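You operate a simulated robot arm through the tools that you are given. There is no shell and no other tool. Be economical: measure what you need, move in short steps, check, and stop when the job is done.

Carry out the task below with a simulated robot arm. There is one attempt and no reset: what you move stays moved.

TASK
Feed two pads, drop both in the white carton and seal it.
Fine: the carton in the press; set the pad dial, press the green button once and switch the feeder off.

It is judged by the outcome, as a careful person would: the job done as asked, and still so three seconds after it is handed in. It fails if anything else is knocked over, pushed out of place, dropped, spilled or broken.

THE ROBOT
A 7-joint arm with a two-finger parallel gripper, fixed in place. Base frame: the origin is at the foot of the arm, x ahead of it, y to its left, z up. Lengths are in mm, angles in rad, forces in N, time in s.
With the tool pointing down near the work surface it reaches from about 220 to 580 mm from the base axis. Its first joint turns from -1.152 to 1.152 rad. Payload 2.5 kg.
Tool frame: the origin (TCP) lies between the finger pads and is the grasp point; the fingertips stand 23 mm ahead of it; z points along the fingers, y is the line along which they close. The gripper opens to 94 mm. The fingers are 38 mm wide and 10 mm thick; the gripper's body (54 by 96 mm) begins 39 mm behind the TCP.
Orientation is told as [roll, pitch, yaw] about the base's x, y, z axes, in that order, counted from this pose: with the fingers straight down and closing along the base's y, the tool's x points along the base's -x, its y along +y and its z along -z.

THE INTERFACE
- The arm moves only by the tool jog_arm. Its argument "moves" is a list of rows, each a list of 7 numbers: the turn, a rotation vector about the base's x, y, z in rad, then the shift along the base's x, y, z in mm, then the gripper command, from -1 (fully open) to 1 (shut), values between in proportion. In form: [[wx, wy, wz, tx, ty, tz, gripper], ...]. A call has 1 to 8 rows; each row is the pose to reach, as a shift and turn from the pose commanded when the call began. A row lasts 0.2 s, in which the tool goes at most 50 mm and 0.15 rad; a call with a longer step from one row to the next is refused whole, and so is a gripper value outside its range. A pose out of reach is approached as far as the arm can. The call stops where the force on the tool passes 70 N (or 10 N more than at its start, if that is more) or the arm is blocked; 0.2 s more then pass. The fingers move at their own pace (about 108 mm/s each) and stop on an object; they squeeze with about 31 N. The grip force told is the motor's: it shows also when the fingers shut on nothing. Time passes only in rows, and 0.2 s behind the last, so rows that repeat a pose let the fingers close. It gives the time, the measured TCP pose, the force on the tool (base axes), the opening and the grip force at its end, in the units of the frame above (readings bear some noise).
- Cameras (640 x 400 px; columns grow to the right, rows downward): "scene" is fixed at [88.1, -391.6, 563.7]; the picture's right is [0.95, -0.32, 0.00], its down [-0.17, -0.52, -0.84] and it looks along [0.27, 0.79, -0.55] (base axes); focal length 253 px, centre (320, 200). "wrist" rides on the gripper at [-39, 0, -44] in the tool frame; the picture's right is [0.00, -1.00, 0.00], its down [0.97, 0.00, -0.24] and it looks along [0.24, 0.00, 0.97] (tool axes); focal length 218 px, centre (320, 200).
- camera(camera): a new picture of that camera. No time passes.
- measure_at(camera, pixels): for up to 12 pixels [column, row] of the newest picture of that camera ("zoom" is the newest enlarged one), the place [x, y, z] in the base frame of the surface seen there, good to about 2 mm, but the place of the scene camera against the robot may be out by one fixed shift of up to 25 mm in any direction. No time passes.
- close_up(camera, box): a new picture of the part [left, top, right, bottom] of that camera's present view, enlarged. No time passes.
- close_job(): hands the job in; it is judged then, once.

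Work in short steps. Measure before you move; look again where a grasp or a placing could have gone wrong, and mend it. You have 80 turns and 38 pictures in all, the two below and enlarged ones among them. Open the gripper and draw the arm clear of the work before you hand the job in, unless the task says otherwise; then end with one line.

The tools are called after "Request:" as name(argument=value, ...) on one line, values as JSON. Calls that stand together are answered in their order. jog_arm: Moves the arm, as the interface text tells. Its arguments: {"type":"object","properties":{"moves":{"type":"array"}},"required":["moves"]} The other tools are called the same way: camera (camera) takes a picture; measure_at (camera, pixels) gives the place of the surface under pixels of a picture; close_up (camera, box) takes an enlarged picture of a part of a camera's view; close_job () hands the job in.

At the start:

```text
t: 0.0
position: [363.6, 83.9, 413.1]
ee_rot: [0.0, 0.0, -0.001]
force: [-0.3, -0.2, 0.2]
gripper_width: 94.0
gripper_force: 0.0
```

scene: 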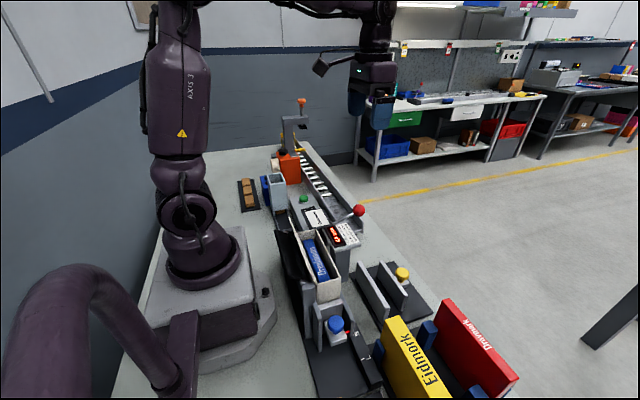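
wrist: 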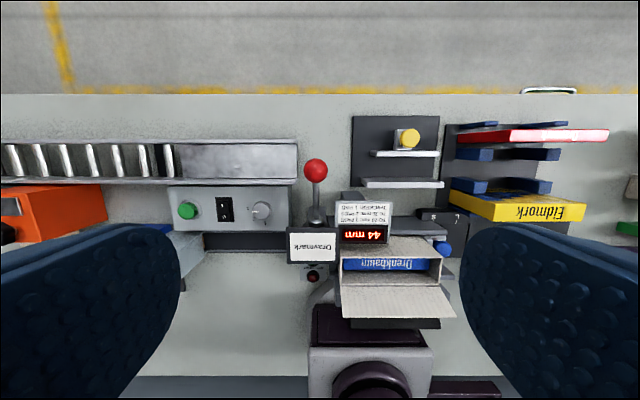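

I begin with enlarged views to understand the stations.

Request:
close_up(camera="scene", box=[220, 90, 380, 190])

Request:
close_up(camera="scene", box=[220, 180, 380, 280])

Request:
close_up(camera="scene", box=[270, 230, 526, 390])

Request:
close_up(camera="wrist", box=[160, 120, 480, 320])

```text
4.00 times, centred on (300, 140) of scene
```

zoom: 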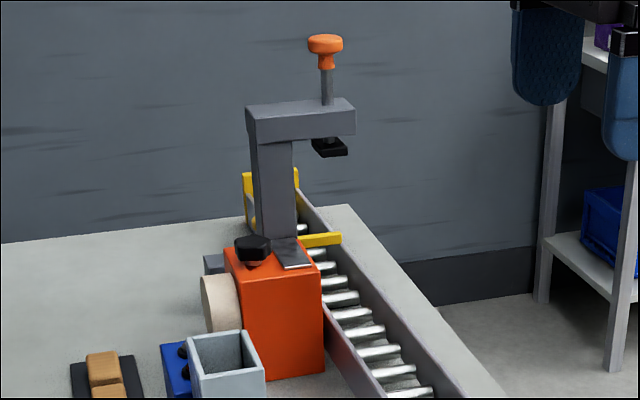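

```text
4.00 times, centred on (300, 230) of scene
```

zoom: 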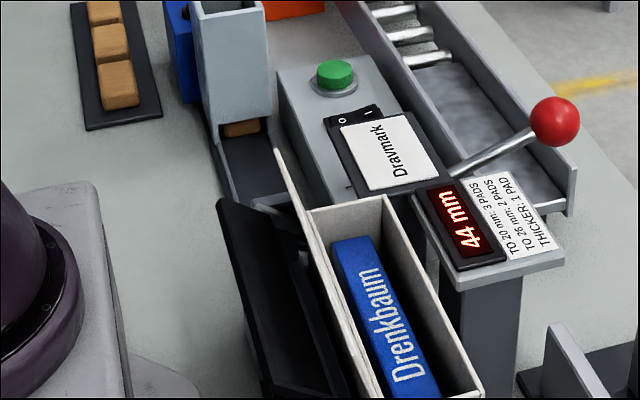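

```text
2.50 times, centred on (398, 310) of scene
```

zoom: 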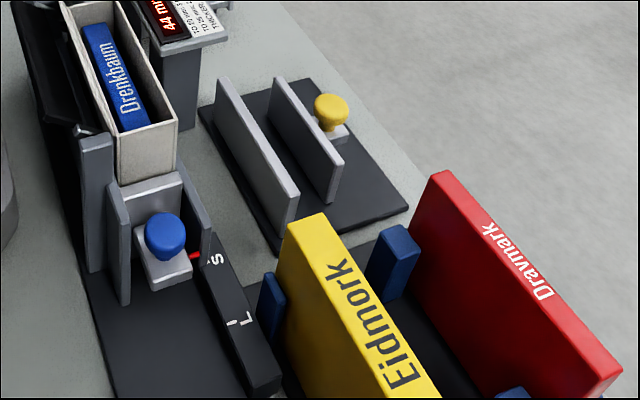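

```text
2.00 times, centred on (320, 220) of wrist
```

zoom: 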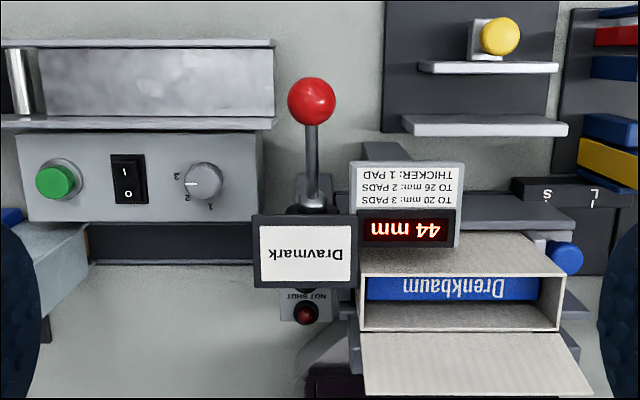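

Measuring the key parts from the wrist picture, and enlarging the feeder panel.

Request:
measure_at(camera="wrist", pixels=[[188, 210], [224, 209], [261, 212], [316, 169], [316, 215], [313, 276], [395, 265], [345, 285], [440, 250], [398, 302], [341, 318], [456, 317]])

Request:
close_up(camera="wrist", box=[168, 185, 296, 265])

Request:
close_up(camera="wrist", box=[276, 210, 468, 330])

```text
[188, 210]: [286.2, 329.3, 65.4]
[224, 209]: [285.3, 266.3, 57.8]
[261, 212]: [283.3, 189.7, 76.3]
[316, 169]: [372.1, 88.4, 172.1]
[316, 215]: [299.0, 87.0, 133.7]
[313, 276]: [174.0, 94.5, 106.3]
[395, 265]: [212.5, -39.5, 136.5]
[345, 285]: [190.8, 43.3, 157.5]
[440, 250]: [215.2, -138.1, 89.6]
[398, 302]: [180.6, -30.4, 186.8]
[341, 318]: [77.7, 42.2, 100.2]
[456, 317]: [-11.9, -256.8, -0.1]
```

```text
5.00 times, centred on (232, 225) of wrist
```

zoom: 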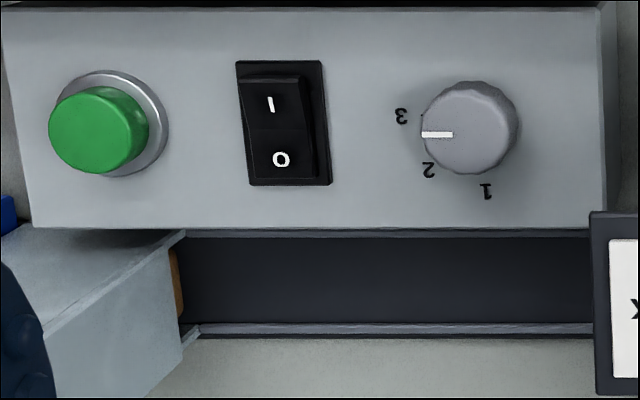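

```text
3.33 times, centred on (372, 270) of wrist
```

zoom: 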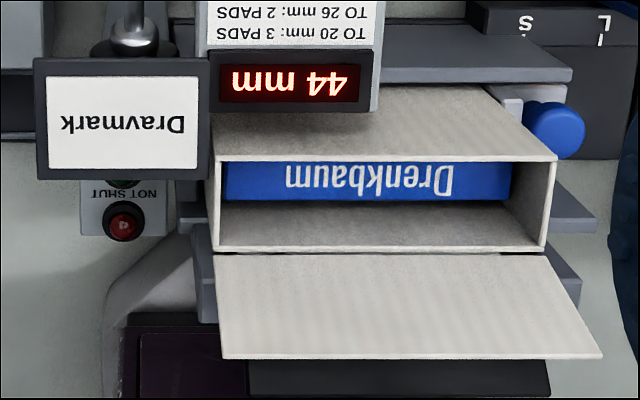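

Request:
measure_at(camera="wrist", pixels=[[290, 230], [336, 230], [290, 260], [336, 262], [375, 235], [262, 210], [250, 200], [250, 225], [170, 260], [250, 243], [200, 270], [120, 290]])

Request:
jog_arm(moves=[[0, 0, 0, -20, 40, -30, -1], [0, 0, 0, -40, 80, -60, -1], [0, 0, 0, -60, 110, -90, -1], [0, 0, 0, -70, 130, -120, -1], [0, 0, 0, -70, 130, -150, -1]])

Request:
camera(camera="wrist")

```text
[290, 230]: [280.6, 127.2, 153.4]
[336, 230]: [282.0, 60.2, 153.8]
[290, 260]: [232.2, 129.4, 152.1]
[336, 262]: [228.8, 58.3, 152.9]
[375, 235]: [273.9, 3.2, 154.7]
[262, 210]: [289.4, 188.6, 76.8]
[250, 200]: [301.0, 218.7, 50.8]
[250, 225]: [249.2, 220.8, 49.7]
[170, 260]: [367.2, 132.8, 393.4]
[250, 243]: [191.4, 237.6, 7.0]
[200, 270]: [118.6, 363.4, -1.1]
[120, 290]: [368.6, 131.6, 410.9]
```

```text
refused: row 1 steps farther than a row can; nothing moved
```

```text
29 pictures are left
```

wrist: 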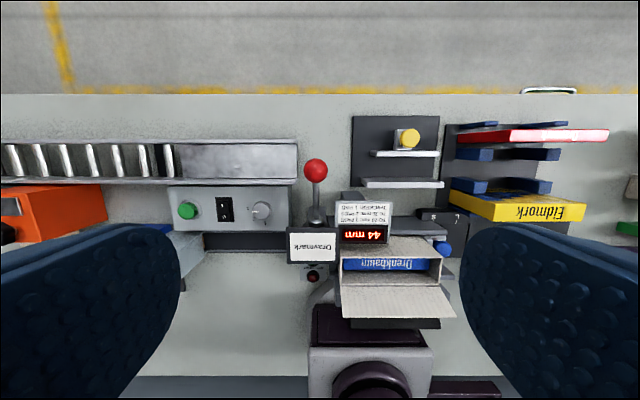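

The jog was refused for its step length; I retry with shorter steps to look at the feeder.

Request:
jog_arm(moves=[[0, 0, 0, -15, 30, -30, -1], [0, 0, 0, -30, 60, -60, -1], [0, 0, 0, -45, 90, -90, -1], [0, 0, 0, -60, 115, -120, -1], [0, 0, 0, -70, 130, -150, -1]])

Request:
camera(camera="wrist")

```text
t: 1.2
position: [292.8, 215.7, 264.0]
ee_rot: [0.001, 0.0, -0.001]
force: [1.1, 0.0, 0.6]
gripper_width: 94.1
gripper_force: 0.1
```

```text
28 pictures are left
```

wrist: 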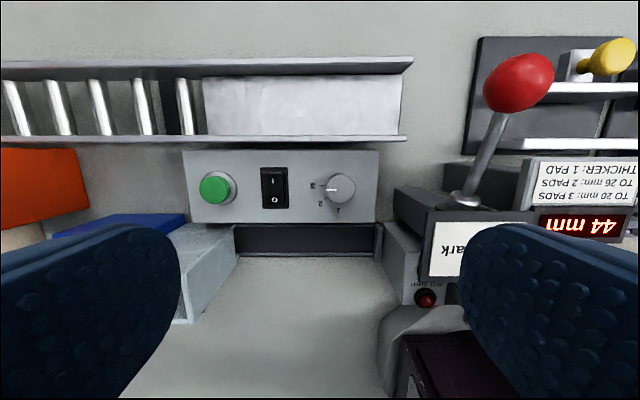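

Request:
close_up(camera="wrist", box=[190, 150, 382, 270])

Request:
measure_at(camera="wrist", pixels=[[214, 188], [273, 174], [274, 186], [274, 200], [341, 187], [334, 187], [331, 187], [352, 187], [342, 174], [318, 203], [336, 209], [312, 186]])

Request:
measure_at(camera="wrist", pixels=[[310, 238], [190, 240], [215, 270], [236, 225], [225, 240], [178, 318], [376, 240], [400, 260], [420, 297], [420, 230], [490, 195], [518, 83]])

```text
3.33 times, centred on (286, 210) of wrist
```

zoom: 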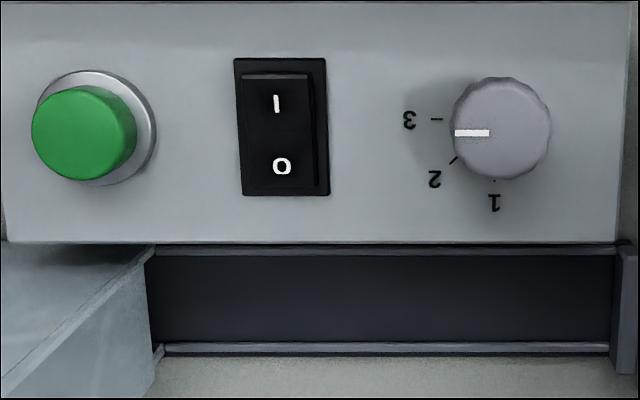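

```text
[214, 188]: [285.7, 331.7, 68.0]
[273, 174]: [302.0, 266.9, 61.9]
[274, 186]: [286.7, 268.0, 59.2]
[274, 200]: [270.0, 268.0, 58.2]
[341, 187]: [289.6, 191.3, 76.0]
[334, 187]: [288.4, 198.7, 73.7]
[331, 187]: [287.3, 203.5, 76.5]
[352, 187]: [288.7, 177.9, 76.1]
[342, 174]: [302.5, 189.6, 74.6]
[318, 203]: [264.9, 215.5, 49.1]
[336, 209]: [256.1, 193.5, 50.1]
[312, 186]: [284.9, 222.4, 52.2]
```

```text
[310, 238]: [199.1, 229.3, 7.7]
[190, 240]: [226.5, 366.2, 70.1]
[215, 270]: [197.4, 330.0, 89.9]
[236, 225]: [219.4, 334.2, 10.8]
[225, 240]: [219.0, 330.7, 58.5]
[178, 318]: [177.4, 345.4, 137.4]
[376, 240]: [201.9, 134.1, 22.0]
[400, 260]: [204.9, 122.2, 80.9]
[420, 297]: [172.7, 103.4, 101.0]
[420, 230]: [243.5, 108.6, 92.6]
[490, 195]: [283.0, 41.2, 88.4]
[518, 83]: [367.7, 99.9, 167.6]
```

The dial (341,187) points at 3 and must go +45° to 2; the I end of the switch seems raised, so the feeder appears off. I come down over the dial with yaw -0.4.

Request:
jog_arm(moves=[[0, 0, -0.13, -1, -8, -30, -0.19], [0, 0, -0.26, -3, -16, -70, -0.19], [0, 0, -0.4, -4, -23.4, -110, -0.19], [0, 0, -0.4, -4, -23.4, -130, -0.19], [0, 0, -0.4, -4, -23.4, -130, -0.19]])

Request:
camera(camera="wrist")

```text
t: 2.4
position: [289.5, 190.8, 135.2]
ee_rot: [-0.001, -0.001, -0.401]
force: [0.8, -0.4, -0.5]
gripper_width: 55.8
gripper_force: 0.1
```

```text
26 pictures are left
```

wrist: 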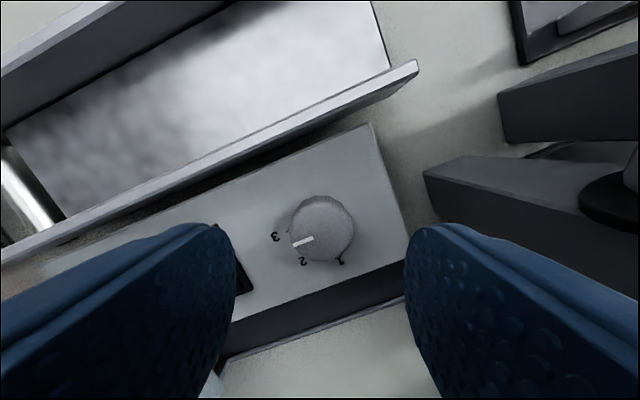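

Centred on the dial; descend, grip, turn +0.8, and release.

Request:
jog_arm(moves=[[0, 0, 0, 0, 0, -30, -0.19], [0, 0, 0, 0, 0, -55, -0.19], [0, 0, 0, 0, 0, -55, 0.6], [0, 0, 0, 0, 0, -55, 0.6]])

Request:
jog_arm(moves=[[0, 0, 0.13, 0, 0, 0, 0.6], [0, 0, 0.26, 0, 0, 0, 0.6], [0, 0, 0.39, 0, 0, 0, 0.6], [0, 0, 0.52, 0, 0, 0, 0.6], [0, 0, 0.65, 0, 0, 0, 0.6], [0, 0, 0.785, 0, 0, 0, 0.6], [0, 0, 0.785, 0, 0, 0, 0.6]])

Request:
jog_arm(moves=[[0, 0, 0, 0, 0, 0, -0.19], [0, 0, 0, 0, 0, 0, -0.19], [0, 0, 0, 0, 0, 40, -0.19], [0, 0, -0.14, 0, 0, 80, -0.19], [0, 0, -0.28, 0, 0, 110, -0.19], [0, 0, -0.385, 0, 10, 110, -0.19], [0, 0, -0.385, 0, 30, 110, -0.19]])

Request:
camera(camera="wrist")

```text
t: 3.4
position: [290.4, 191.0, 78.2]
ee_rot: [-0.002, -0.001, -0.4]
force: [-2.7, -2.9, 2.0]
gripper_width: 32.8
gripper_force: 45.0
```

```text
t: 5.0
position: [289.1, 194.3, 78.3]
ee_rot: [0.005, -0.004, 0.391]
force: [0.1, 32.5, -21.5]
gripper_width: 32.8
gripper_force: 45.1
```

```text
t: 6.6
position: [289.8, 222.0, 188.8]
ee_rot: [-0.001, 0.0, -0.003]
force: [0.3, 0.3, 0.1]
gripper_width: 55.9
gripper_force: 0.1
```

```text
25 pictures are left
```

wrist: 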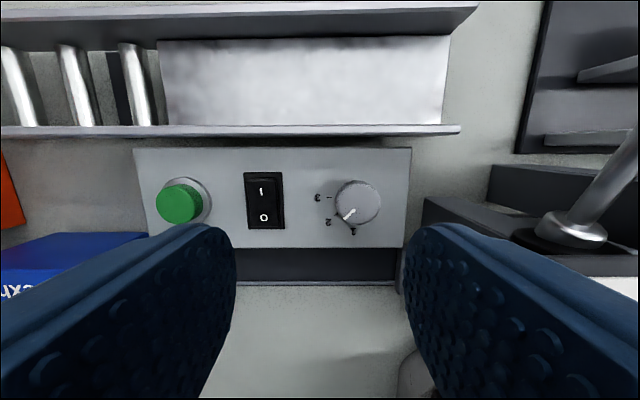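

Request:
close_up(camera="wrist", box=[232, 150, 424, 270])

Request:
camera(camera="scene")

```text
3.33 times, centred on (328, 210) of wrist
```

zoom: 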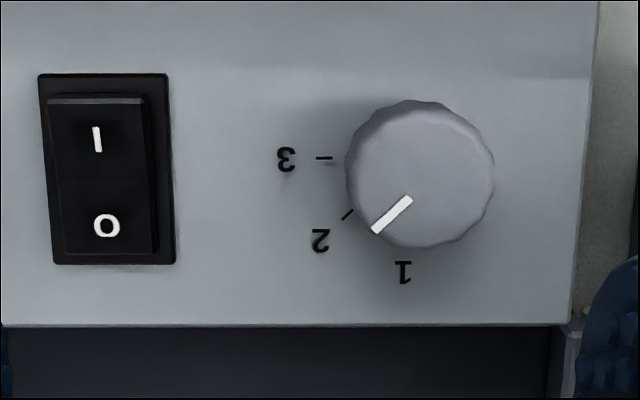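

```text
23 pictures are left
```

scene: 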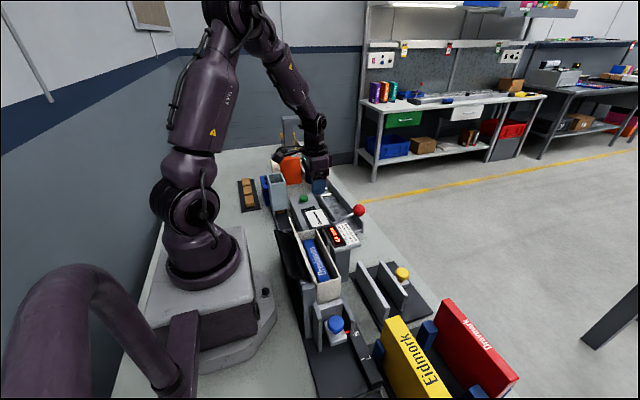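

Dial is at 2 and the sign is undisturbed. Checking conveyor wall height before pressing the I end of the rocker.

Request:
measure_at(camera="wrist", pixels=[[262, 132], [262, 150], [262, 245], [262, 172], [262, 181], [263, 192], [264, 208], [265, 218], [264, 228], [180, 203], [180, 160], [300, 240]])

```text
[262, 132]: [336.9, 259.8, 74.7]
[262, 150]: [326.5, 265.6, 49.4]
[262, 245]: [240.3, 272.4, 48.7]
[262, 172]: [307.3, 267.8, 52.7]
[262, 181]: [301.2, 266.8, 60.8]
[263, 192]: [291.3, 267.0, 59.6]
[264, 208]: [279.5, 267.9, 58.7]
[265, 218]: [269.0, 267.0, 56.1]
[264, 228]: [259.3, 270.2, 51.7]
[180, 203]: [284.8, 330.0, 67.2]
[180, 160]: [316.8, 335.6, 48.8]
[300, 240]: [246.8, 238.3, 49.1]
```

Feeder is off (I end high at 61, O end low at 56). I turn the shut gripper 90° for a narrow footprint and go over the I end.

Request:
jog_arm(moves=[[0, 0, 0.14, 2, 8, 0, 0.5], [0, 0, 0.28, 4, 16, 0, 1], [0, 0, 0.42, 6, 24, 0, 1], [0, 0, 0.56, 8, 32, 0, 1], [0, 0, 0.7, 10, 40, -10, 1], [0, 0, 0.84, 11, 44, -20, 1], [0, 0, 0.98, 12, 46, -40, 1], [0, 0, 1.12, 12, 46, -60, 1]])

Request:
jog_arm(moves=[[0, 0, 0.14, 0, 0, 0, 1], [0, 0, 0.28, 0, 0, 0, 1], [0, 0, 0.42, 0, 0, 0, 1], [0, 0, 0.451, 0, 0, -10, 1], [0, 0, 0.451, 0, 0, -20, 1]])

```text
t: 8.4
position: [302.9, 266.8, 128.6]
ee_rot: [0.001, -0.004, 1.121]
force: [1.7, -0.3, -0.3]
gripper_width: 0.1
gripper_force: 30.8
```

```text
t: 9.6
position: [301.5, 267.7, 108.7]
ee_rot: [0.0, 0.001, 1.572]
force: [0.3, -0.3, -0.4]
gripper_width: 0.0
gripper_force: 30.8
```

Request:
jog_arm(moves=[[0, 0, 0, 2, 0, -15, 1], [0, 0, 0, 2, 0, -22, 1], [0, 0, 0, 2, 0, -26, 1], [0, 0, 0, 2, 0, -29, 1], [0, 0, 0, 2, 0, -31, 1]])

Request:
jog_arm(moves=[[0, 0, 0, 0, 0, 20, 1], [0, 0, 0, 0, 0, 50, 1], [0, 0, 0, -20, 20, 90, 1], [0, 0, 0, -20, 20, 90, 1]])

Request:
camera(camera="wrist")

```text
t: 10.8
position: [303.9, 267.3, 80.7]
ee_rot: [-0.002, 0.002, 1.572]
force: [-16.6, -17.1, 60.0]
gripper_width: 0.0
gripper_force: 30.8
```

```text
t: 11.8
position: [283.9, 287.6, 168.0]
ee_rot: [-0.002, 0.0, 1.571]
force: [-0.5, -0.1, -0.7]
gripper_width: 0.0
gripper_force: 30.9
```

```text
22 pictures are left
```

wrist: 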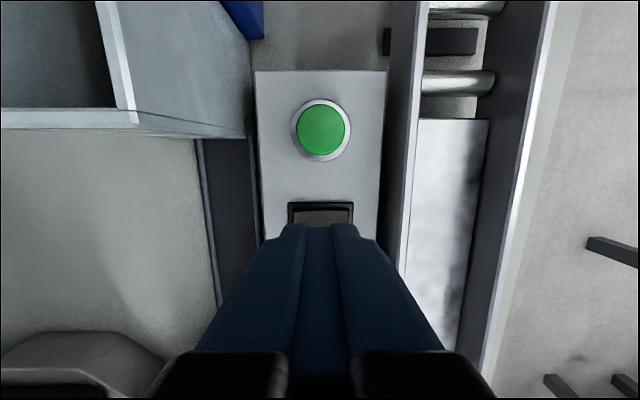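

Request:
jog_arm(moves=[[0, 0, 0, 0, -40, 10, 1], [0, 0, 0, 0, -75, 20, 1], [0, 0, 0, 0, -75, 20, 1]])

Request:
close_up(camera="wrist", box=[224, 80, 416, 200])

Request:
measure_at(camera="zoom", pixels=[[320, 200], [320, 260], [360, 260], [280, 260], [380, 300], [260, 300], [340, 300], [300, 300], [320, 330]])

```text
t: 12.6
position: [282.9, 211.6, 186.9]
ee_rot: [0.0, -0.001, 1.57]
force: [-0.6, 0.0, -0.7]
gripper_width: 0.0
gripper_force: 30.7
```

```text
3.33 times, centred on (320, 140) of wrist
```

zoom: 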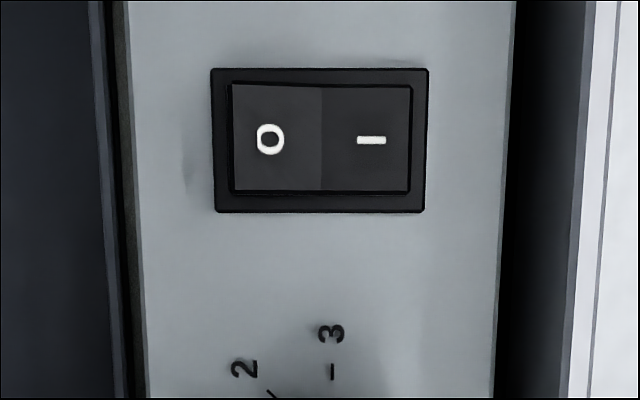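

```text
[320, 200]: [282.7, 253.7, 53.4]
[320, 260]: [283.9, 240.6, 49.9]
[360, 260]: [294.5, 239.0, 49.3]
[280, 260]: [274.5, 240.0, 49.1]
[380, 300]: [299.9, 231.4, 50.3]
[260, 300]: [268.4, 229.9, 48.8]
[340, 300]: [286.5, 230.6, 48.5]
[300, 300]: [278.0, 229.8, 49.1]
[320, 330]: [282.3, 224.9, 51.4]
```

Request:
measure_at(camera="zoom", pixels=[[240, 110], [240, 140], [240, 175], [400, 110], [400, 140], [400, 175], [320, 140]])

```text
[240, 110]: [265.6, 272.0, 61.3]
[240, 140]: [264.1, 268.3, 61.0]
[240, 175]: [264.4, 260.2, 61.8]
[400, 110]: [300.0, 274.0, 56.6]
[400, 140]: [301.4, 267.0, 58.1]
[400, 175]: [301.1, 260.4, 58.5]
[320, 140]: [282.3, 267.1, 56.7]
```

Feeder is on (O end 61, I end 57). Now over the green button.

Request:
jog_arm(moves=[[0, 0, 0, 2, 40, 0, 1], [0, 0, 0, 4, 85, 0, 1], [0, 0, 0, 5.5, 119.5, -20, 1], [0, 0, 0, 5.5, 119.5, -60, 1], [0, 0, 0, 5.5, 119.5, -85, 1], [0, 0, 0, 5.5, 119.5, -85, 1]])

Request:
jog_arm(moves=[[0, 0, 0, 0, 0, -8, 1], [0, 0, 0, 0, 0, -13, 1], [0, 0, 0, 0, 0, -17, 1], [0, 0, 0, 0, 0, -19, 1], [0, 0, 0, 0, 0, -21, 1]])

```text
t: 14.0
position: [288.7, 331.8, 102.7]
ee_rot: [0.001, 0.0, 1.57]
force: [-0.6, -0.3, -0.3]
gripper_width: 0.0
gripper_force: 30.8
```

```text
t: 15.2
position: [289.5, 330.6, 81.6]
ee_rot: [0.0, -0.002, 1.57]
force: [-0.1, -2.2, 3.9]
gripper_width: 0.0
gripper_force: 31.1
```

Light spring force; I go on down a bit within the same press until it bottoms, then lift.

Request:
jog_arm(moves=[[0, 0, 0, 0, 0, -1, 1], [0, 0, 0, 0, 0, -2, 1], [0, 0, 0, 0, 0, -3, 1]])

Request:
jog_arm(moves=[[0, 0, 0, 0, 0, 30, 1], [0, 0, 0, 0, -10, 70, 1], [0, 0, 0, -15, -50, 100, 1], [0, 0, 0, -30, -95, 120, 1], [0, 0, 0, -45, -125, 120, 1], [0, 0, 0, -45, -125, 120, 1]])

Request:
camera(camera="wrist")

```text
t: 16.0
position: [289.8, 330.8, 78.3]
ee_rot: [-0.002, -0.001, 1.572]
force: [0.4, -2.8, 6.3]
gripper_width: 0.0
gripper_force: 31.5
```

```text
refused: row 3 steps farther than a row can; nothing moved
```

```text
20 pictures are left
```

wrist: 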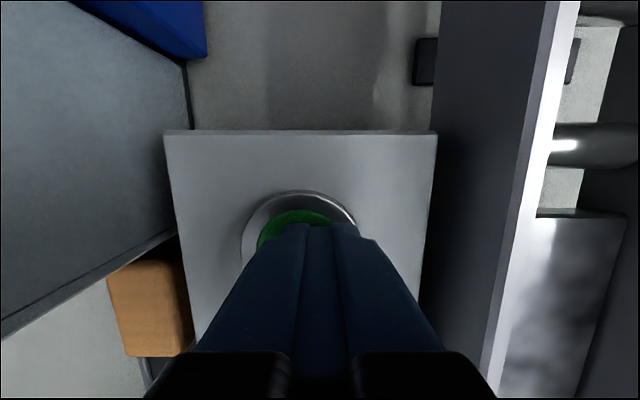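

A pad is already coming out at (150,305). I lift off and look at the chute.

Request:
jog_arm(moves=[[0, 0, 0, 0, 0, 40, 1], [0, 0, 0, 0, -10, 80, 1], [0, 0, 0, -10, -45, 100, 1], [0, 0, 0, -20, -85, 120, 1], [0, 0, 0, -30, -125, 125, 1], [0, 0, 0, -40, -145, 125, 1], [0, 0, 0, -40, -145, 125, 1]])

Request:
camera(camera="wrist")

```text
t: 17.6
position: [249.2, 185.1, 203.2]
ee_rot: [0.0, 0.001, 1.573]
force: [-0.4, -0.1, -0.1]
gripper_width: 0.0
gripper_force: 30.7
```

```text
19 pictures are left
```

wrist: 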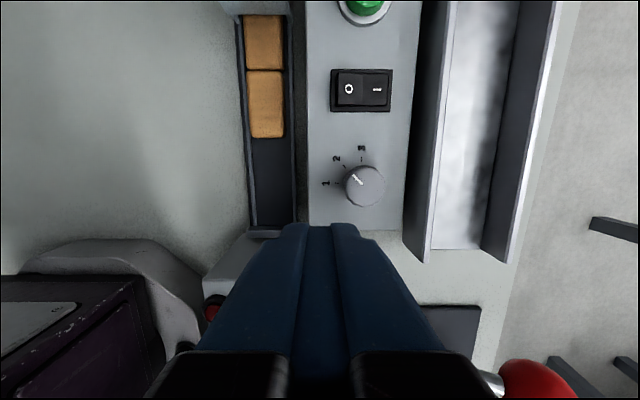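

Two pads lie in the chute. Now switch the feeder off by pressing the O end at (264, 267).

Request:
jog_arm(moves=[[0, 0, 0, 5, 40, 0, 1], [0, 0, 0, 13, 82, -10, 1], [0, 0, 0, 13, 82, -55, 1], [0, 0, 0, 13, 82, -92, 1], [0, 0, 0, 13, 82, -110, 1], [0, 0, 0, 13, 82, -116, 1], [0, 0, 0, 13, 82, -120, 1], [0, 0, 0, 13, 82, -123, 1]])

Request:
jog_arm(moves=[[0, 0, 0, 0, 0, 40, 1], [0, 0, 0, 0, -10, 80, 1], [0, 0, 0, 0, -45, 100, 0.5], [0, 0, 0, 0, -85, 115, 0], [0, 0, 0, -15, -85, 118, 0], [0, 0, 0, -15, -85, 118, 0]])

Request:
camera(camera="wrist")

```text
t: 19.4
position: [263.1, 268.5, 79.5]
ee_rot: [-0.002, 0.0, 1.571]
force: [-0.2, 0.3, 0.0]
gripper_width: 0.0
gripper_force: 30.4
```

```text
t: 20.8
position: [246.5, 182.0, 198.5]
ee_rot: [0.0, -0.001, 1.571]
force: [1.0, 0.7, 0.1]
gripper_width: 47.2
gripper_force: 0.0
```

```text
18 pictures are left
```

wrist: 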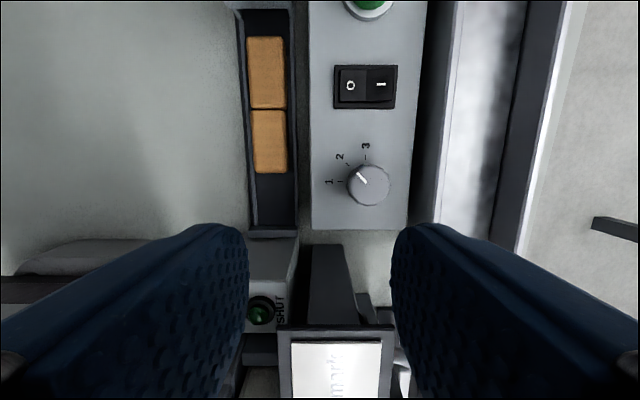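

Request:
measure_at(camera="wrist", pixels=[[265, 40], [265, 72], [265, 104], [268, 114], [270, 140], [270, 168], [252, 140], [286, 140], [294, 140], [342, 85], [388, 85], [270, 200]])

Request:
close_up(camera="wrist", box=[224, 0, 416, 120])

```text
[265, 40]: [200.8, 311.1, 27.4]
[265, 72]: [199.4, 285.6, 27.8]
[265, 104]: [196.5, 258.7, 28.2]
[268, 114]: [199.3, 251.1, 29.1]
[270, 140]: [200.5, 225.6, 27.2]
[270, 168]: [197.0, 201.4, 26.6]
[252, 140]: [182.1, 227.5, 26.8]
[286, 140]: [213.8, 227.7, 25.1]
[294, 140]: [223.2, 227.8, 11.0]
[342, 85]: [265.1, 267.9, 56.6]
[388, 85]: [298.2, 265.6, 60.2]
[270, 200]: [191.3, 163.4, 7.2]
```

```text
3.33 times, centred on (320, 60) of wrist
```

zoom: 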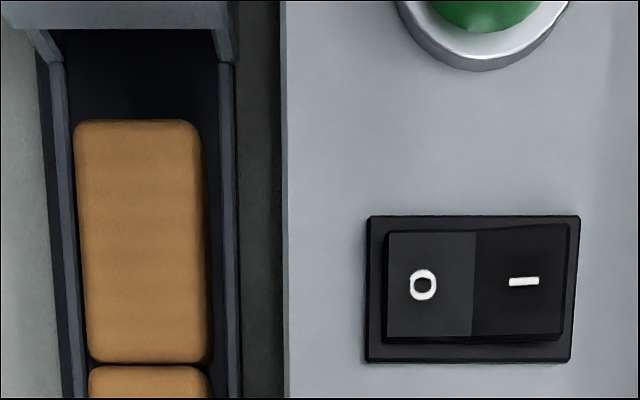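

The feeder is off (O 57, I 60) and dial at 2. Now inspect the carton from above.

Request:
jog_arm(moves=[[0, 0, -0.13, 5, -20, 40, 0], [0, 0, -0.26, 5, -40, 80, 0], [0, 0, -0.39, 5, -60, 120, 0], [0, 0, -0.52, 5, -90, 150, 0], [0, 0, -0.65, 5, -125, 170, 0], [0, 0, -0.78, 5, -165, 180, 0], [0, 0, -0.91, 5, -190, 180, 0], [0, 0, -1.05, 5, -190, 180, 0]])

Request:
jog_arm(moves=[[0, 0, -0.13, 0, 0, 0, -0.5], [0, 0, -0.26, 0, 0, 0, -1], [0, 0, -0.39, 0, 0, 0, -1], [0, 0, -0.521, 0, 0, 0, -1], [0, 0, -0.521, 0, 0, 0, -1]])

Request:
camera(camera="wrist")

```text
t: 22.6
position: [252.8, -6.8, 378.8]
ee_rot: [0.0, 0.0, 0.518]
force: [-0.6, -0.1, 0.6]
gripper_width: 47.1
gripper_force: 0.0
```

```text
t: 23.8
position: [252.6, -6.5, 379.8]
ee_rot: [0.0, 0.0, -0.001]
force: [0.6, -0.6, -0.3]
gripper_width: 94.0
gripper_force: 0.2
```

```text
16 pictures are left
```

wrist: 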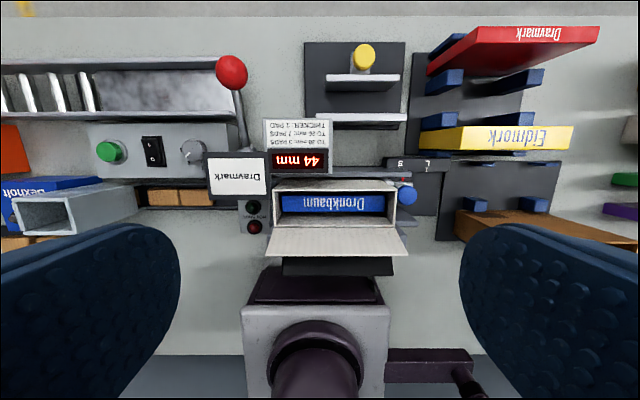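

Request:
close_up(camera="wrist", box=[200, 130, 440, 280])

Request:
measure_at(camera="wrist", pixels=[[275, 183], [393, 183], [270, 224], [395, 224], [335, 183], [335, 203], [335, 219], [300, 219], [375, 219], [390, 205], [270, 252], [405, 252]])

Request:
measure_at(camera="wrist", pixels=[[330, 172], [330, 266], [252, 207], [254, 227], [285, 200], [385, 205], [345, 213], [335, 226], [405, 195], [290, 268], [235, 180], [236, 90]])

```text
2.67 times, centred on (320, 205) of wrist
```

zoom: 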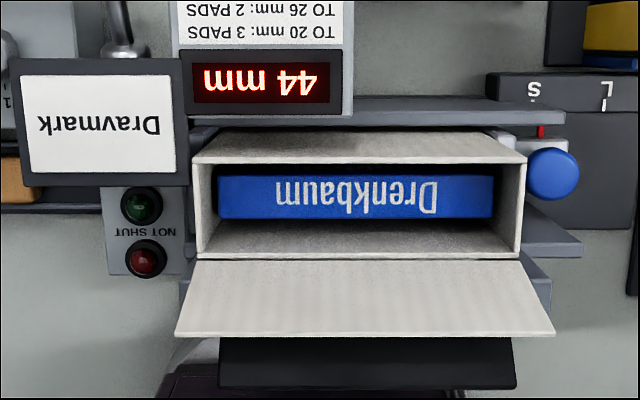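

```text
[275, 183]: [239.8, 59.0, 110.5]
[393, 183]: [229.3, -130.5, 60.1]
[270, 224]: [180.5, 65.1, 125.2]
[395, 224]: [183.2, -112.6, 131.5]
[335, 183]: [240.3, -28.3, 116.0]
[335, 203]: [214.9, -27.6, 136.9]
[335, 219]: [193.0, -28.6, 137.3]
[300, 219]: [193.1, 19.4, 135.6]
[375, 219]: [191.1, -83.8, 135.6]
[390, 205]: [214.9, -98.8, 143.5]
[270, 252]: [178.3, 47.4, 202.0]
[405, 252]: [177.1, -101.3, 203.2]
```

```text
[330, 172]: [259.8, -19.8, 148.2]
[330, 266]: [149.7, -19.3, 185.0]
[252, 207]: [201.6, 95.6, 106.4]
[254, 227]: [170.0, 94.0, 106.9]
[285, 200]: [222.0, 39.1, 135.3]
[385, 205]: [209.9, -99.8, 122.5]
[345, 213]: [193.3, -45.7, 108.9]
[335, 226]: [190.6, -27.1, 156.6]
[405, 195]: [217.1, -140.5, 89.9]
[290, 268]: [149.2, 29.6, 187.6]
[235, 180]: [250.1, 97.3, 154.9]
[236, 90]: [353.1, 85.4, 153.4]
```

I move in close over the carton with yaw 90° for a straight view inside.

Request:
jog_arm(moves=[[0, 0, 0.14, -4, -8, 0, 0], [0, 0, 0.28, -8, -16, 0, 0], [0, 0, 0.42, -12, -24, 0, 0], [0, 0, 0.56, -16, -32, 0, 0], [0, 0, 0.7, -20, -40, 0, 0], [0, 0, 0.84, -24, -48, -10, 0], [0, 0, 0.98, -27, -50, -20, 0], [0, 0, 1.12, -30, -50, -40, 0]])

Request:
jog_arm(moves=[[0, 0, 0.14, 0, 0, -20, 0], [0, 0, 0.28, 0, 0, -40, 0], [0, 0, 0.42, 0, 0, -50, 0], [0, 0, 0.451, 0, 0, -50, 0], [0, 0, 0.451, 0, 0, -50, 0]])

Request:
camera(camera="wrist")

```text
t: 25.6
position: [222.3, -57.0, 338.7]
ee_rot: [0.001, 0.0, 1.123]
force: [0.0, 0.8, 0.1]
gripper_width: 47.0
gripper_force: 0.0
```

```text
t: 26.8
position: [222.3, -57.0, 287.8]
ee_rot: [0.0, 0.0, 1.573]
force: [0.1, -0.6, -0.6]
gripper_width: 47.2
gripper_force: 0.1
```

```text
14 pictures are left
```

wrist: 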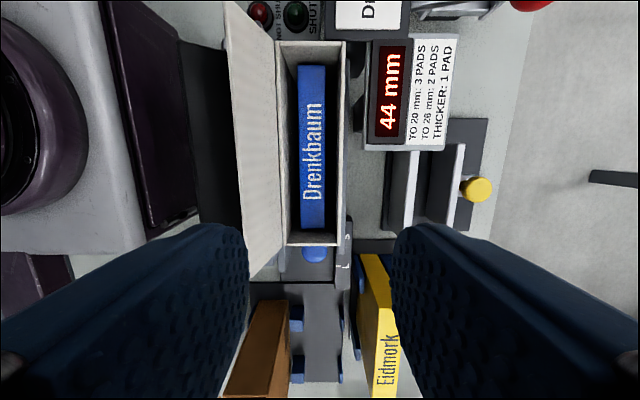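

Request:
close_up(camera="wrist", box=[200, 20, 456, 180])

Request:
measure_at(camera="wrist", pixels=[[276, 60], [344, 60], [342, 150], [310, 243], [310, 44], [298, 120], [327, 120], [300, 225], [325, 225], [302, 70], [325, 70], [281, 150]])

Request:
measure_at(camera="wrist", pixels=[[293, 90], [292, 150], [332, 150], [332, 90], [336, 200], [293, 200], [310, 57], [310, 235], [315, 255], [262, 150], [245, 150], [220, 150]])

```text
2.50 times, centred on (328, 100) of wrist
```

zoom: 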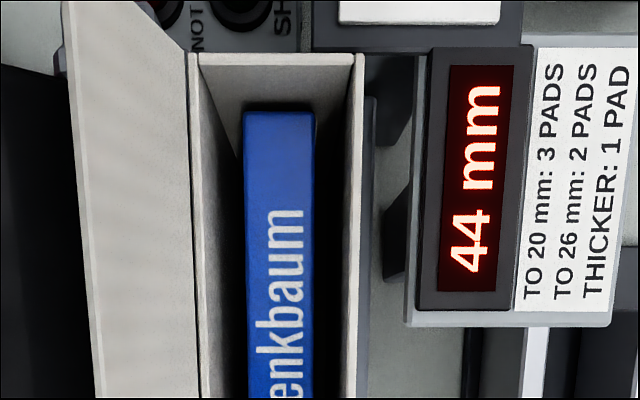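

```text
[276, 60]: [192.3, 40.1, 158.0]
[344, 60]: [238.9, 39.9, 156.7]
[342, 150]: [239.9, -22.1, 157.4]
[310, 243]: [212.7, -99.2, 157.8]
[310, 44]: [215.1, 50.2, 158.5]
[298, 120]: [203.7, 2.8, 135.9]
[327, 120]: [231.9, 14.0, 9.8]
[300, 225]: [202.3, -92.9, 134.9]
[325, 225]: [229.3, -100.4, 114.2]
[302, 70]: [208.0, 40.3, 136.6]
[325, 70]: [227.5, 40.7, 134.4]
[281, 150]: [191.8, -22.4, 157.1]
```

```text
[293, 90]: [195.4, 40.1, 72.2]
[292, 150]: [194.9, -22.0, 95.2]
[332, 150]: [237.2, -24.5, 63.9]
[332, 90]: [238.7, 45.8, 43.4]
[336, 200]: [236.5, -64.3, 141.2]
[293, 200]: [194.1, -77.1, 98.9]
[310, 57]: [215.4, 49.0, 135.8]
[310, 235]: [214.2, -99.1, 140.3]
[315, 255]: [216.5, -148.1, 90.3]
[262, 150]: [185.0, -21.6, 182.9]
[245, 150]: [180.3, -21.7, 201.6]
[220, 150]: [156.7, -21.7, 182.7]
```

Carton inside: x 194–238, y −98…+48, rim z 158, book top z 136, so two pads (34×56×19) lie flat end to end on the book. Going to the first pad at (198, 226).

Request:
jog_arm(moves=[[0, 0, 0, 0, 45, 0, -0.06], [0, 0, 0, 0, 92, 0, -0.06], [0, 0, 0, -5, 139, 0, -0.06], [0, 0, 0, -10, 186, 0, -0.06], [0, 0, 0, -15, 230, 0, -0.06], [0, 0, 0, -20, 265, -25, -0.06], [0, 0, 0, -24, 283, -60, -0.06], [0, 0, 0, -24, 283, -105, -0.06]])

Request:
jog_arm(moves=[[0, 0, 0, 0, 0, -40, -0.06], [0, 0, 0, 0, 0, -80, -0.06], [0, 0, 0, 0, 0, -110, -0.06], [0, 0, 0, 0, 0, -110, -0.06]])

Request:
camera(camera="wrist")

```text
t: 28.6
position: [198.0, 225.6, 184.1]
ee_rot: [0.0, 0.002, 1.57]
force: [-0.2, 0.2, -0.1]
gripper_width: 49.7
gripper_force: 0.1
```

```text
t: 29.6
position: [196.9, 225.6, 72.7]
ee_rot: [-0.001, 0.0, 1.57]
force: [0.1, -0.5, 0.5]
gripper_width: 49.6
gripper_force: 0.0
```

```text
12 pictures are left
```

wrist: 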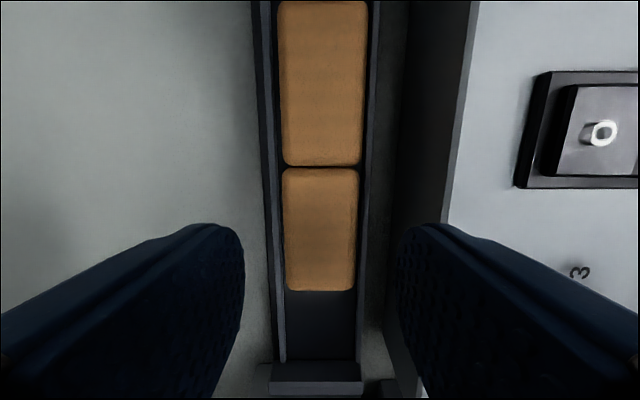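

Request:
measure_at(camera="wrist", pixels=[[286, 250], [356, 250], [276, 250], [365, 250], [371, 100], [282, 100], [363, 100], [320, 175], [320, 286], [320, 160], [320, 10], [268, 100]])

```text
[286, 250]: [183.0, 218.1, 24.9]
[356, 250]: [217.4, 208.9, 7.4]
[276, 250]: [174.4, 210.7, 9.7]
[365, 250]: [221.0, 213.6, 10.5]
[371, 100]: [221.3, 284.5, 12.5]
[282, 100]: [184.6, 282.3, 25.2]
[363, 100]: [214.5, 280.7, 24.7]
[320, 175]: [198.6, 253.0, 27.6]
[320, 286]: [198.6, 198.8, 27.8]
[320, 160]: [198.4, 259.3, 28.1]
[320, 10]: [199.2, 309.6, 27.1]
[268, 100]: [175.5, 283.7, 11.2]
```

Rails top at z 12, pad 1 y 197–254, top 27.5. Down with tips at z 16 and grip.

Request:
jog_arm(moves=[[0, 0, 0, 1.5, 0, -20, -0.06], [0, 0, 0, 1.5, 0, -33.5, -0.06], [0, 0, 0, 1.5, 0, -33.5, 0.6], [0, 0, 0, 1.5, 0, -33.5, 0.6], [0, 0, 0, 1.5, 0, -33.5, 0.6]])

Request:
jog_arm(moves=[[0, 0, 0, 0, 0, 30, 0.6], [0, 0, 0, 0, 0, 75, 0.6], [0, 0, 0, 0, 0, 120, 0.6], [0, 0, 0, 0, 0, 165, 0.6], [0, 0, 0, 0, -20, 205, 0.6], [0, 0, 0, 5, -60, 215, 0.6], [0, 0, 0, 10, -105, 215, 0.6], [0, 0, 0, 18, -150, 215, 0.6]])

```text
t: 30.8
position: [199.3, 225.6, 40.2]
ee_rot: [0.001, -0.002, 1.57]
force: [-0.4, 0.1, 0.2]
gripper_width: 32.3
gripper_force: 30.5
```

```text
t: 32.6
position: [217.2, 77.0, 255.3]
ee_rot: [0.0, 0.001, 1.571]
force: [0.3, 0.2, -0.1]
gripper_width: 32.3
gripper_force: 31.0
```

Pad 1 held (32 mm). Carry to y −64 above the carton and lower to just over the rim.

Request:
jog_arm(moves=[[0, 0, 0, 0, -45, 0, 0.6], [0, 0, 0, 1, -90, 0, 0.6], [0, 0, 0, 1, -130, 0, 0.6], [0, 0, 0, 1, -141, 0, 0.6], [0, 0, 0, 1, -141, -30, 0.6], [0, 0, 0, 1, -141, -55, 0.6], [0, 0, 0, 1, -141, -64, 0.6], [0, 0, 0, 1, -141, -69, 0.6]])

Request:
camera(camera="wrist")

```text
t: 34.4
position: [218.7, -64.9, 184.9]
ee_rot: [0.001, 0.002, 1.571]
force: [0.5, 0.2, -0.4]
gripper_width: 32.3
gripper_force: 31.2
```

```text
11 pictures are left
```

wrist: 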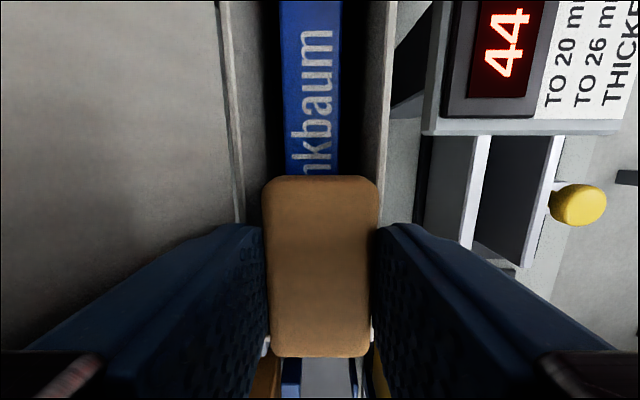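

Aligned over the carton. Lower 2 mm more and release with a small opening.

Request:
jog_arm(moves=[[0, 0, 0, -0.5, 2, -2, 0.6], [0, 0, 0, -0.5, 2, -2, 0.15], [0, 0, 0, -0.5, 2, -2, 0.1], [0, 0, 0, -0.5, 2, 10, 0.1], [0, 0, 0, -0.5, 2, 50, 0.1], [0, 0, 0, -0.5, 2, 90, 0.1], [0, 0, 0, -0.5, -10, 105, 0.1]])

Request:
camera(camera="wrist")

```text
t: 36.0
position: [219.0, -75.9, 292.6]
ee_rot: [0.002, -0.001, 1.57]
force: [0.3, -0.8, -0.6]
gripper_width: 42.6
gripper_force: 0.0
```

```text
10 pictures are left
```

wrist: 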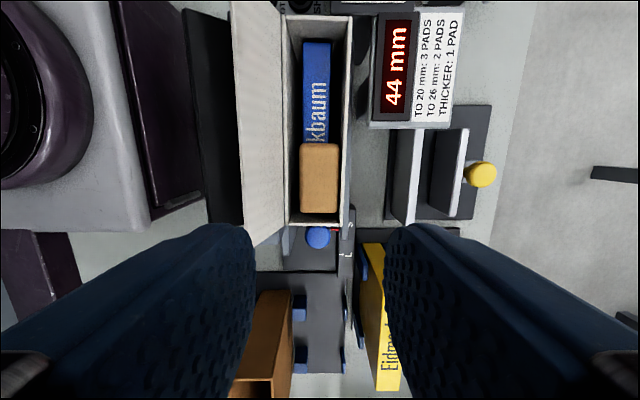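

Request:
measure_at(camera="wrist", pixels=[[320, 180], [305, 180], [335, 180], [320, 148], [320, 207], [320, 60], [320, 218], [320, 20], [262, 150]])

Request:
jog_arm(moves=[[0, 0, 0, 0, 45, 0, -0.06], [0, 0, 0, 0, 92, 0, -0.06], [0, 0, 0, -5, 139, 0, -0.06], [0, 0, 0, -10, 186, 0, -0.06], [0, 0, 0, -13, 233, 0, -0.06], [0, 0, 0, -16, 280, 0, -0.06], [0, 0, 0, -19, 320, -20, -0.06], [0, 0, 0, -20, 348, -50, -0.06]])

```text
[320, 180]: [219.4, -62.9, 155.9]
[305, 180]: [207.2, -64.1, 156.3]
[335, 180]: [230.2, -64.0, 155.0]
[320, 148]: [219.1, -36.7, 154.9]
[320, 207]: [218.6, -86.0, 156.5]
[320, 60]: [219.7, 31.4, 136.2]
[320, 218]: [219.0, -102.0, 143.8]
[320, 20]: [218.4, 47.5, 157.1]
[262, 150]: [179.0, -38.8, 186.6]
```

```text
t: 37.8
position: [198.8, 272.6, 241.5]
ee_rot: [-0.001, 0.001, 1.57]
force: [0.5, -0.2, -0.6]
gripper_width: 49.7
gripper_force: 0.1
```

Pad 1 lies flat (top 156, below the rim). Now pad 2, gripped near its front end (y≈268) to keep the wrist camera off the magazine.

Request:
jog_arm(moves=[[0, 0, 0, 0, -5, -45, -0.06], [0, 0, 0, 0, -5, -90, -0.06], [0, 0, 0, 0, -5, -125, -0.06], [0, 0, 0, 0, -5, -155, -0.06], [0, 0, 0, 0, -5, -180, -0.06], [0, 0, 0, 0, -5, -202, -0.06], [0, 0, 0, 0, -5, -202, -0.06]])

Request:
jog_arm(moves=[[0, 0, 0, 0, 0, 0, 0.6], [0, 0, 0, 0, 0, 0, 0.6], [0, 0, 0, 0, 0, 0, 0.6], [0, 0, 0, 0, 0, 30, 0.6], [0, 0, 0, 0, -10, 70, 0.6], [0, 0, 0, 0, -30, 115, 0.6], [0, 0, 0, 0, -50, 155, 0.6]])

Request:
camera(camera="wrist")

```text
t: 39.4
position: [198.4, 268.7, 38.7]
ee_rot: [0.0, -0.001, 1.573]
force: [-0.6, 0.0, -0.1]
gripper_width: 49.7
gripper_force: 0.1
```

```text
t: 41.0
position: [198.4, 216.9, 193.5]
ee_rot: [-0.002, 0.001, 1.571]
force: [0.0, 0.4, -1.1]
gripper_width: 32.2
gripper_force: 31.3
```

```text
9 pictures are left
```

wrist: 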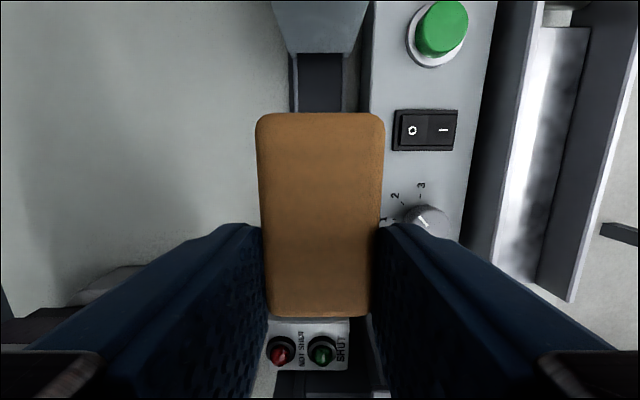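

Request:
measure_at(camera="wrist", pixels=[[320, 118], [320, 200], [320, 308], [262, 180], [380, 180]])

```text
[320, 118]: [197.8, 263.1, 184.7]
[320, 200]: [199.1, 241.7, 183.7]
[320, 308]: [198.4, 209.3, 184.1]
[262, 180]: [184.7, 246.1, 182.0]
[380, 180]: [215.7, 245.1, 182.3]
```

Pad centre sits +19 mm in y from the TCP. Carry it to pad centre y≈+10 in the carton.

Request:
jog_arm(moves=[[0, 0, 0, 0, -20, 40, 0.6], [0, 0, 0, 4, -60, 60, 0.6], [0, 0, 0, 8, -105, 60, 0.6], [0, 0, 0, 14, -150, 60, 0.6], [0, 0, 0, 20, -195, 60, 0.6], [0, 0, 0, 20, -226, 60, 0.6], [0, 0, 0, 20, -226, 30, 0.6], [0, 0, 0, 20, -226, -3, 0.6]])

Request:
camera(camera="wrist")

```text
t: 42.8
position: [219.0, -8.8, 191.3]
ee_rot: [0.001, -0.002, 1.571]
force: [0.4, 0.3, 0.0]
gripper_width: 32.3
gripper_force: 30.8
```

```text
8 pictures are left
```

wrist: 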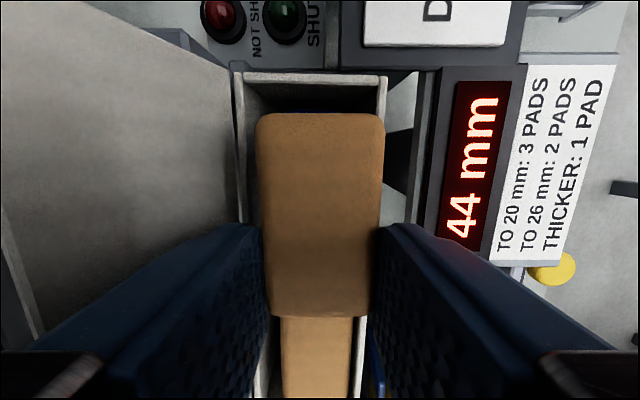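

Request:
jog_arm(moves=[[0, 0, 0, -1, 0, -5, 0.6], [0, 0, 0, -1, 0, -8.5, 0.6], [0, 0, 0, -1, 0, -8.5, 0.15], [0, 0, 0, -1, 0, -8.5, 0.1], [0, 0, 0, -1, 0, 20, 0.1], [0, 0, 0, -1, 0, 60, 0.1], [0, 0, 0, -1, -30, 100, 0.1], [0, 0, 0, -1, -60, 120, 0.1]])

Request:
camera(camera="wrist")

Request:
measure_at(camera="wrist", pixels=[[308, 60], [308, 100], [308, 120], [308, 160], [295, 80], [322, 80], [262, 130], [245, 130], [220, 130], [200, 130], [310, 240], [345, 190]])

```text
t: 44.6
position: [216.1, -67.8, 310.6]
ee_rot: [0.001, 0.0, 1.571]
force: [0.3, 0.1, 0.0]
gripper_width: 42.4
gripper_force: 0.0
out of reach, approached as far as the arm can: row 2, 3, 4
```

```text
7 pictures are left
```

wrist: 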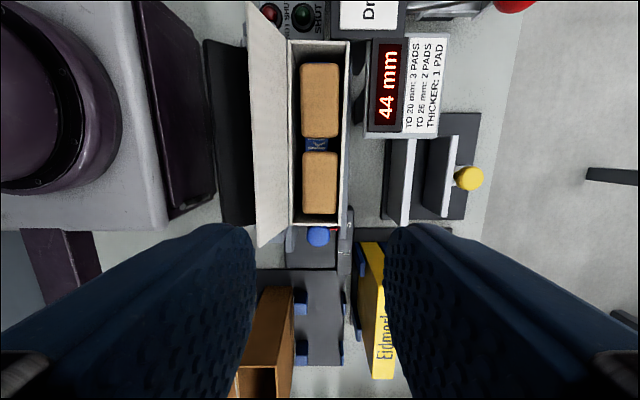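

```text
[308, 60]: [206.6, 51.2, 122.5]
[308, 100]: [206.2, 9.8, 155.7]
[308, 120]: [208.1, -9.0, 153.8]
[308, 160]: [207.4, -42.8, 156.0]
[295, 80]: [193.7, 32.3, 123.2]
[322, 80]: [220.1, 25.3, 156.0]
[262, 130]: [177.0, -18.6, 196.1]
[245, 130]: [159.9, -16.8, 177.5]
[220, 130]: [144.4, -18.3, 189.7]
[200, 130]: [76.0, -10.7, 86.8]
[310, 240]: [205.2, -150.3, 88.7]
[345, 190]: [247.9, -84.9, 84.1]
```

Both pads lie flat. Now study the press and its red lever.

Request:
close_up(camera="scene", box=[260, 190, 388, 270])

Request:
close_up(camera="scene", box=[250, 220, 410, 320])

```text
5.00 times, centred on (324, 230) of scene
```

zoom: 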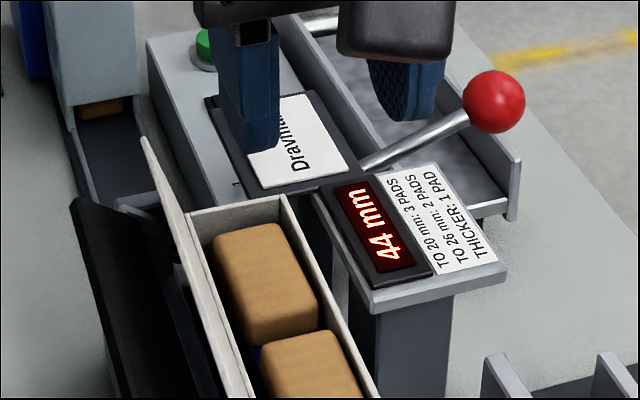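

```text
4.00 times, centred on (330, 270) of scene
```

zoom: 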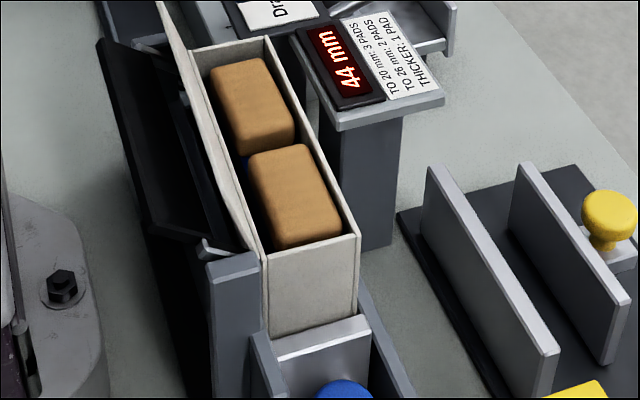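

Request:
measure_at(camera="wrist", pixels=[[512, 3], [498, 5], [485, 5], [470, 6], [455, 8], [440, 8], [425, 8], [415, 14], [180, 0], [215, 130], [208, 60], [240, 215]])

Request:
measure_at(camera="zoom", pixels=[[100, 30], [150, 200], [200, 150], [230, 240], [230, 270], [130, 60], [190, 60], [255, 250], [190, 235], [160, 100], [360, 240], [262, 60]])

```text
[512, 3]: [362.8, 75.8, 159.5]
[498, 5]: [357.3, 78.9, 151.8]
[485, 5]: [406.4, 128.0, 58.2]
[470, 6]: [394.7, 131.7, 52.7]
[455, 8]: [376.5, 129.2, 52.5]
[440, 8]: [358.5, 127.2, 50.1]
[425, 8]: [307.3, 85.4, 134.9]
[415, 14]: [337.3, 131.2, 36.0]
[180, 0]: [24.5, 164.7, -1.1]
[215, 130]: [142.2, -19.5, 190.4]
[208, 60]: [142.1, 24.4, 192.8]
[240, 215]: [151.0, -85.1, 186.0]
```

```text
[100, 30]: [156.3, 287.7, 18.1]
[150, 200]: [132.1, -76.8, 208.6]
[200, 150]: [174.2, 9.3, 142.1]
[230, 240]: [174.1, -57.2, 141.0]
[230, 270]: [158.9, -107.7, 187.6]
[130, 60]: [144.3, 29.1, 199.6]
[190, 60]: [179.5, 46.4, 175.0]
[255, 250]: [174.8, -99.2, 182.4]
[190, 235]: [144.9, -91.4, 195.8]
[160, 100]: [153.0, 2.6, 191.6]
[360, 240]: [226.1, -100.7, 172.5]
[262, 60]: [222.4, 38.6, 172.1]
```

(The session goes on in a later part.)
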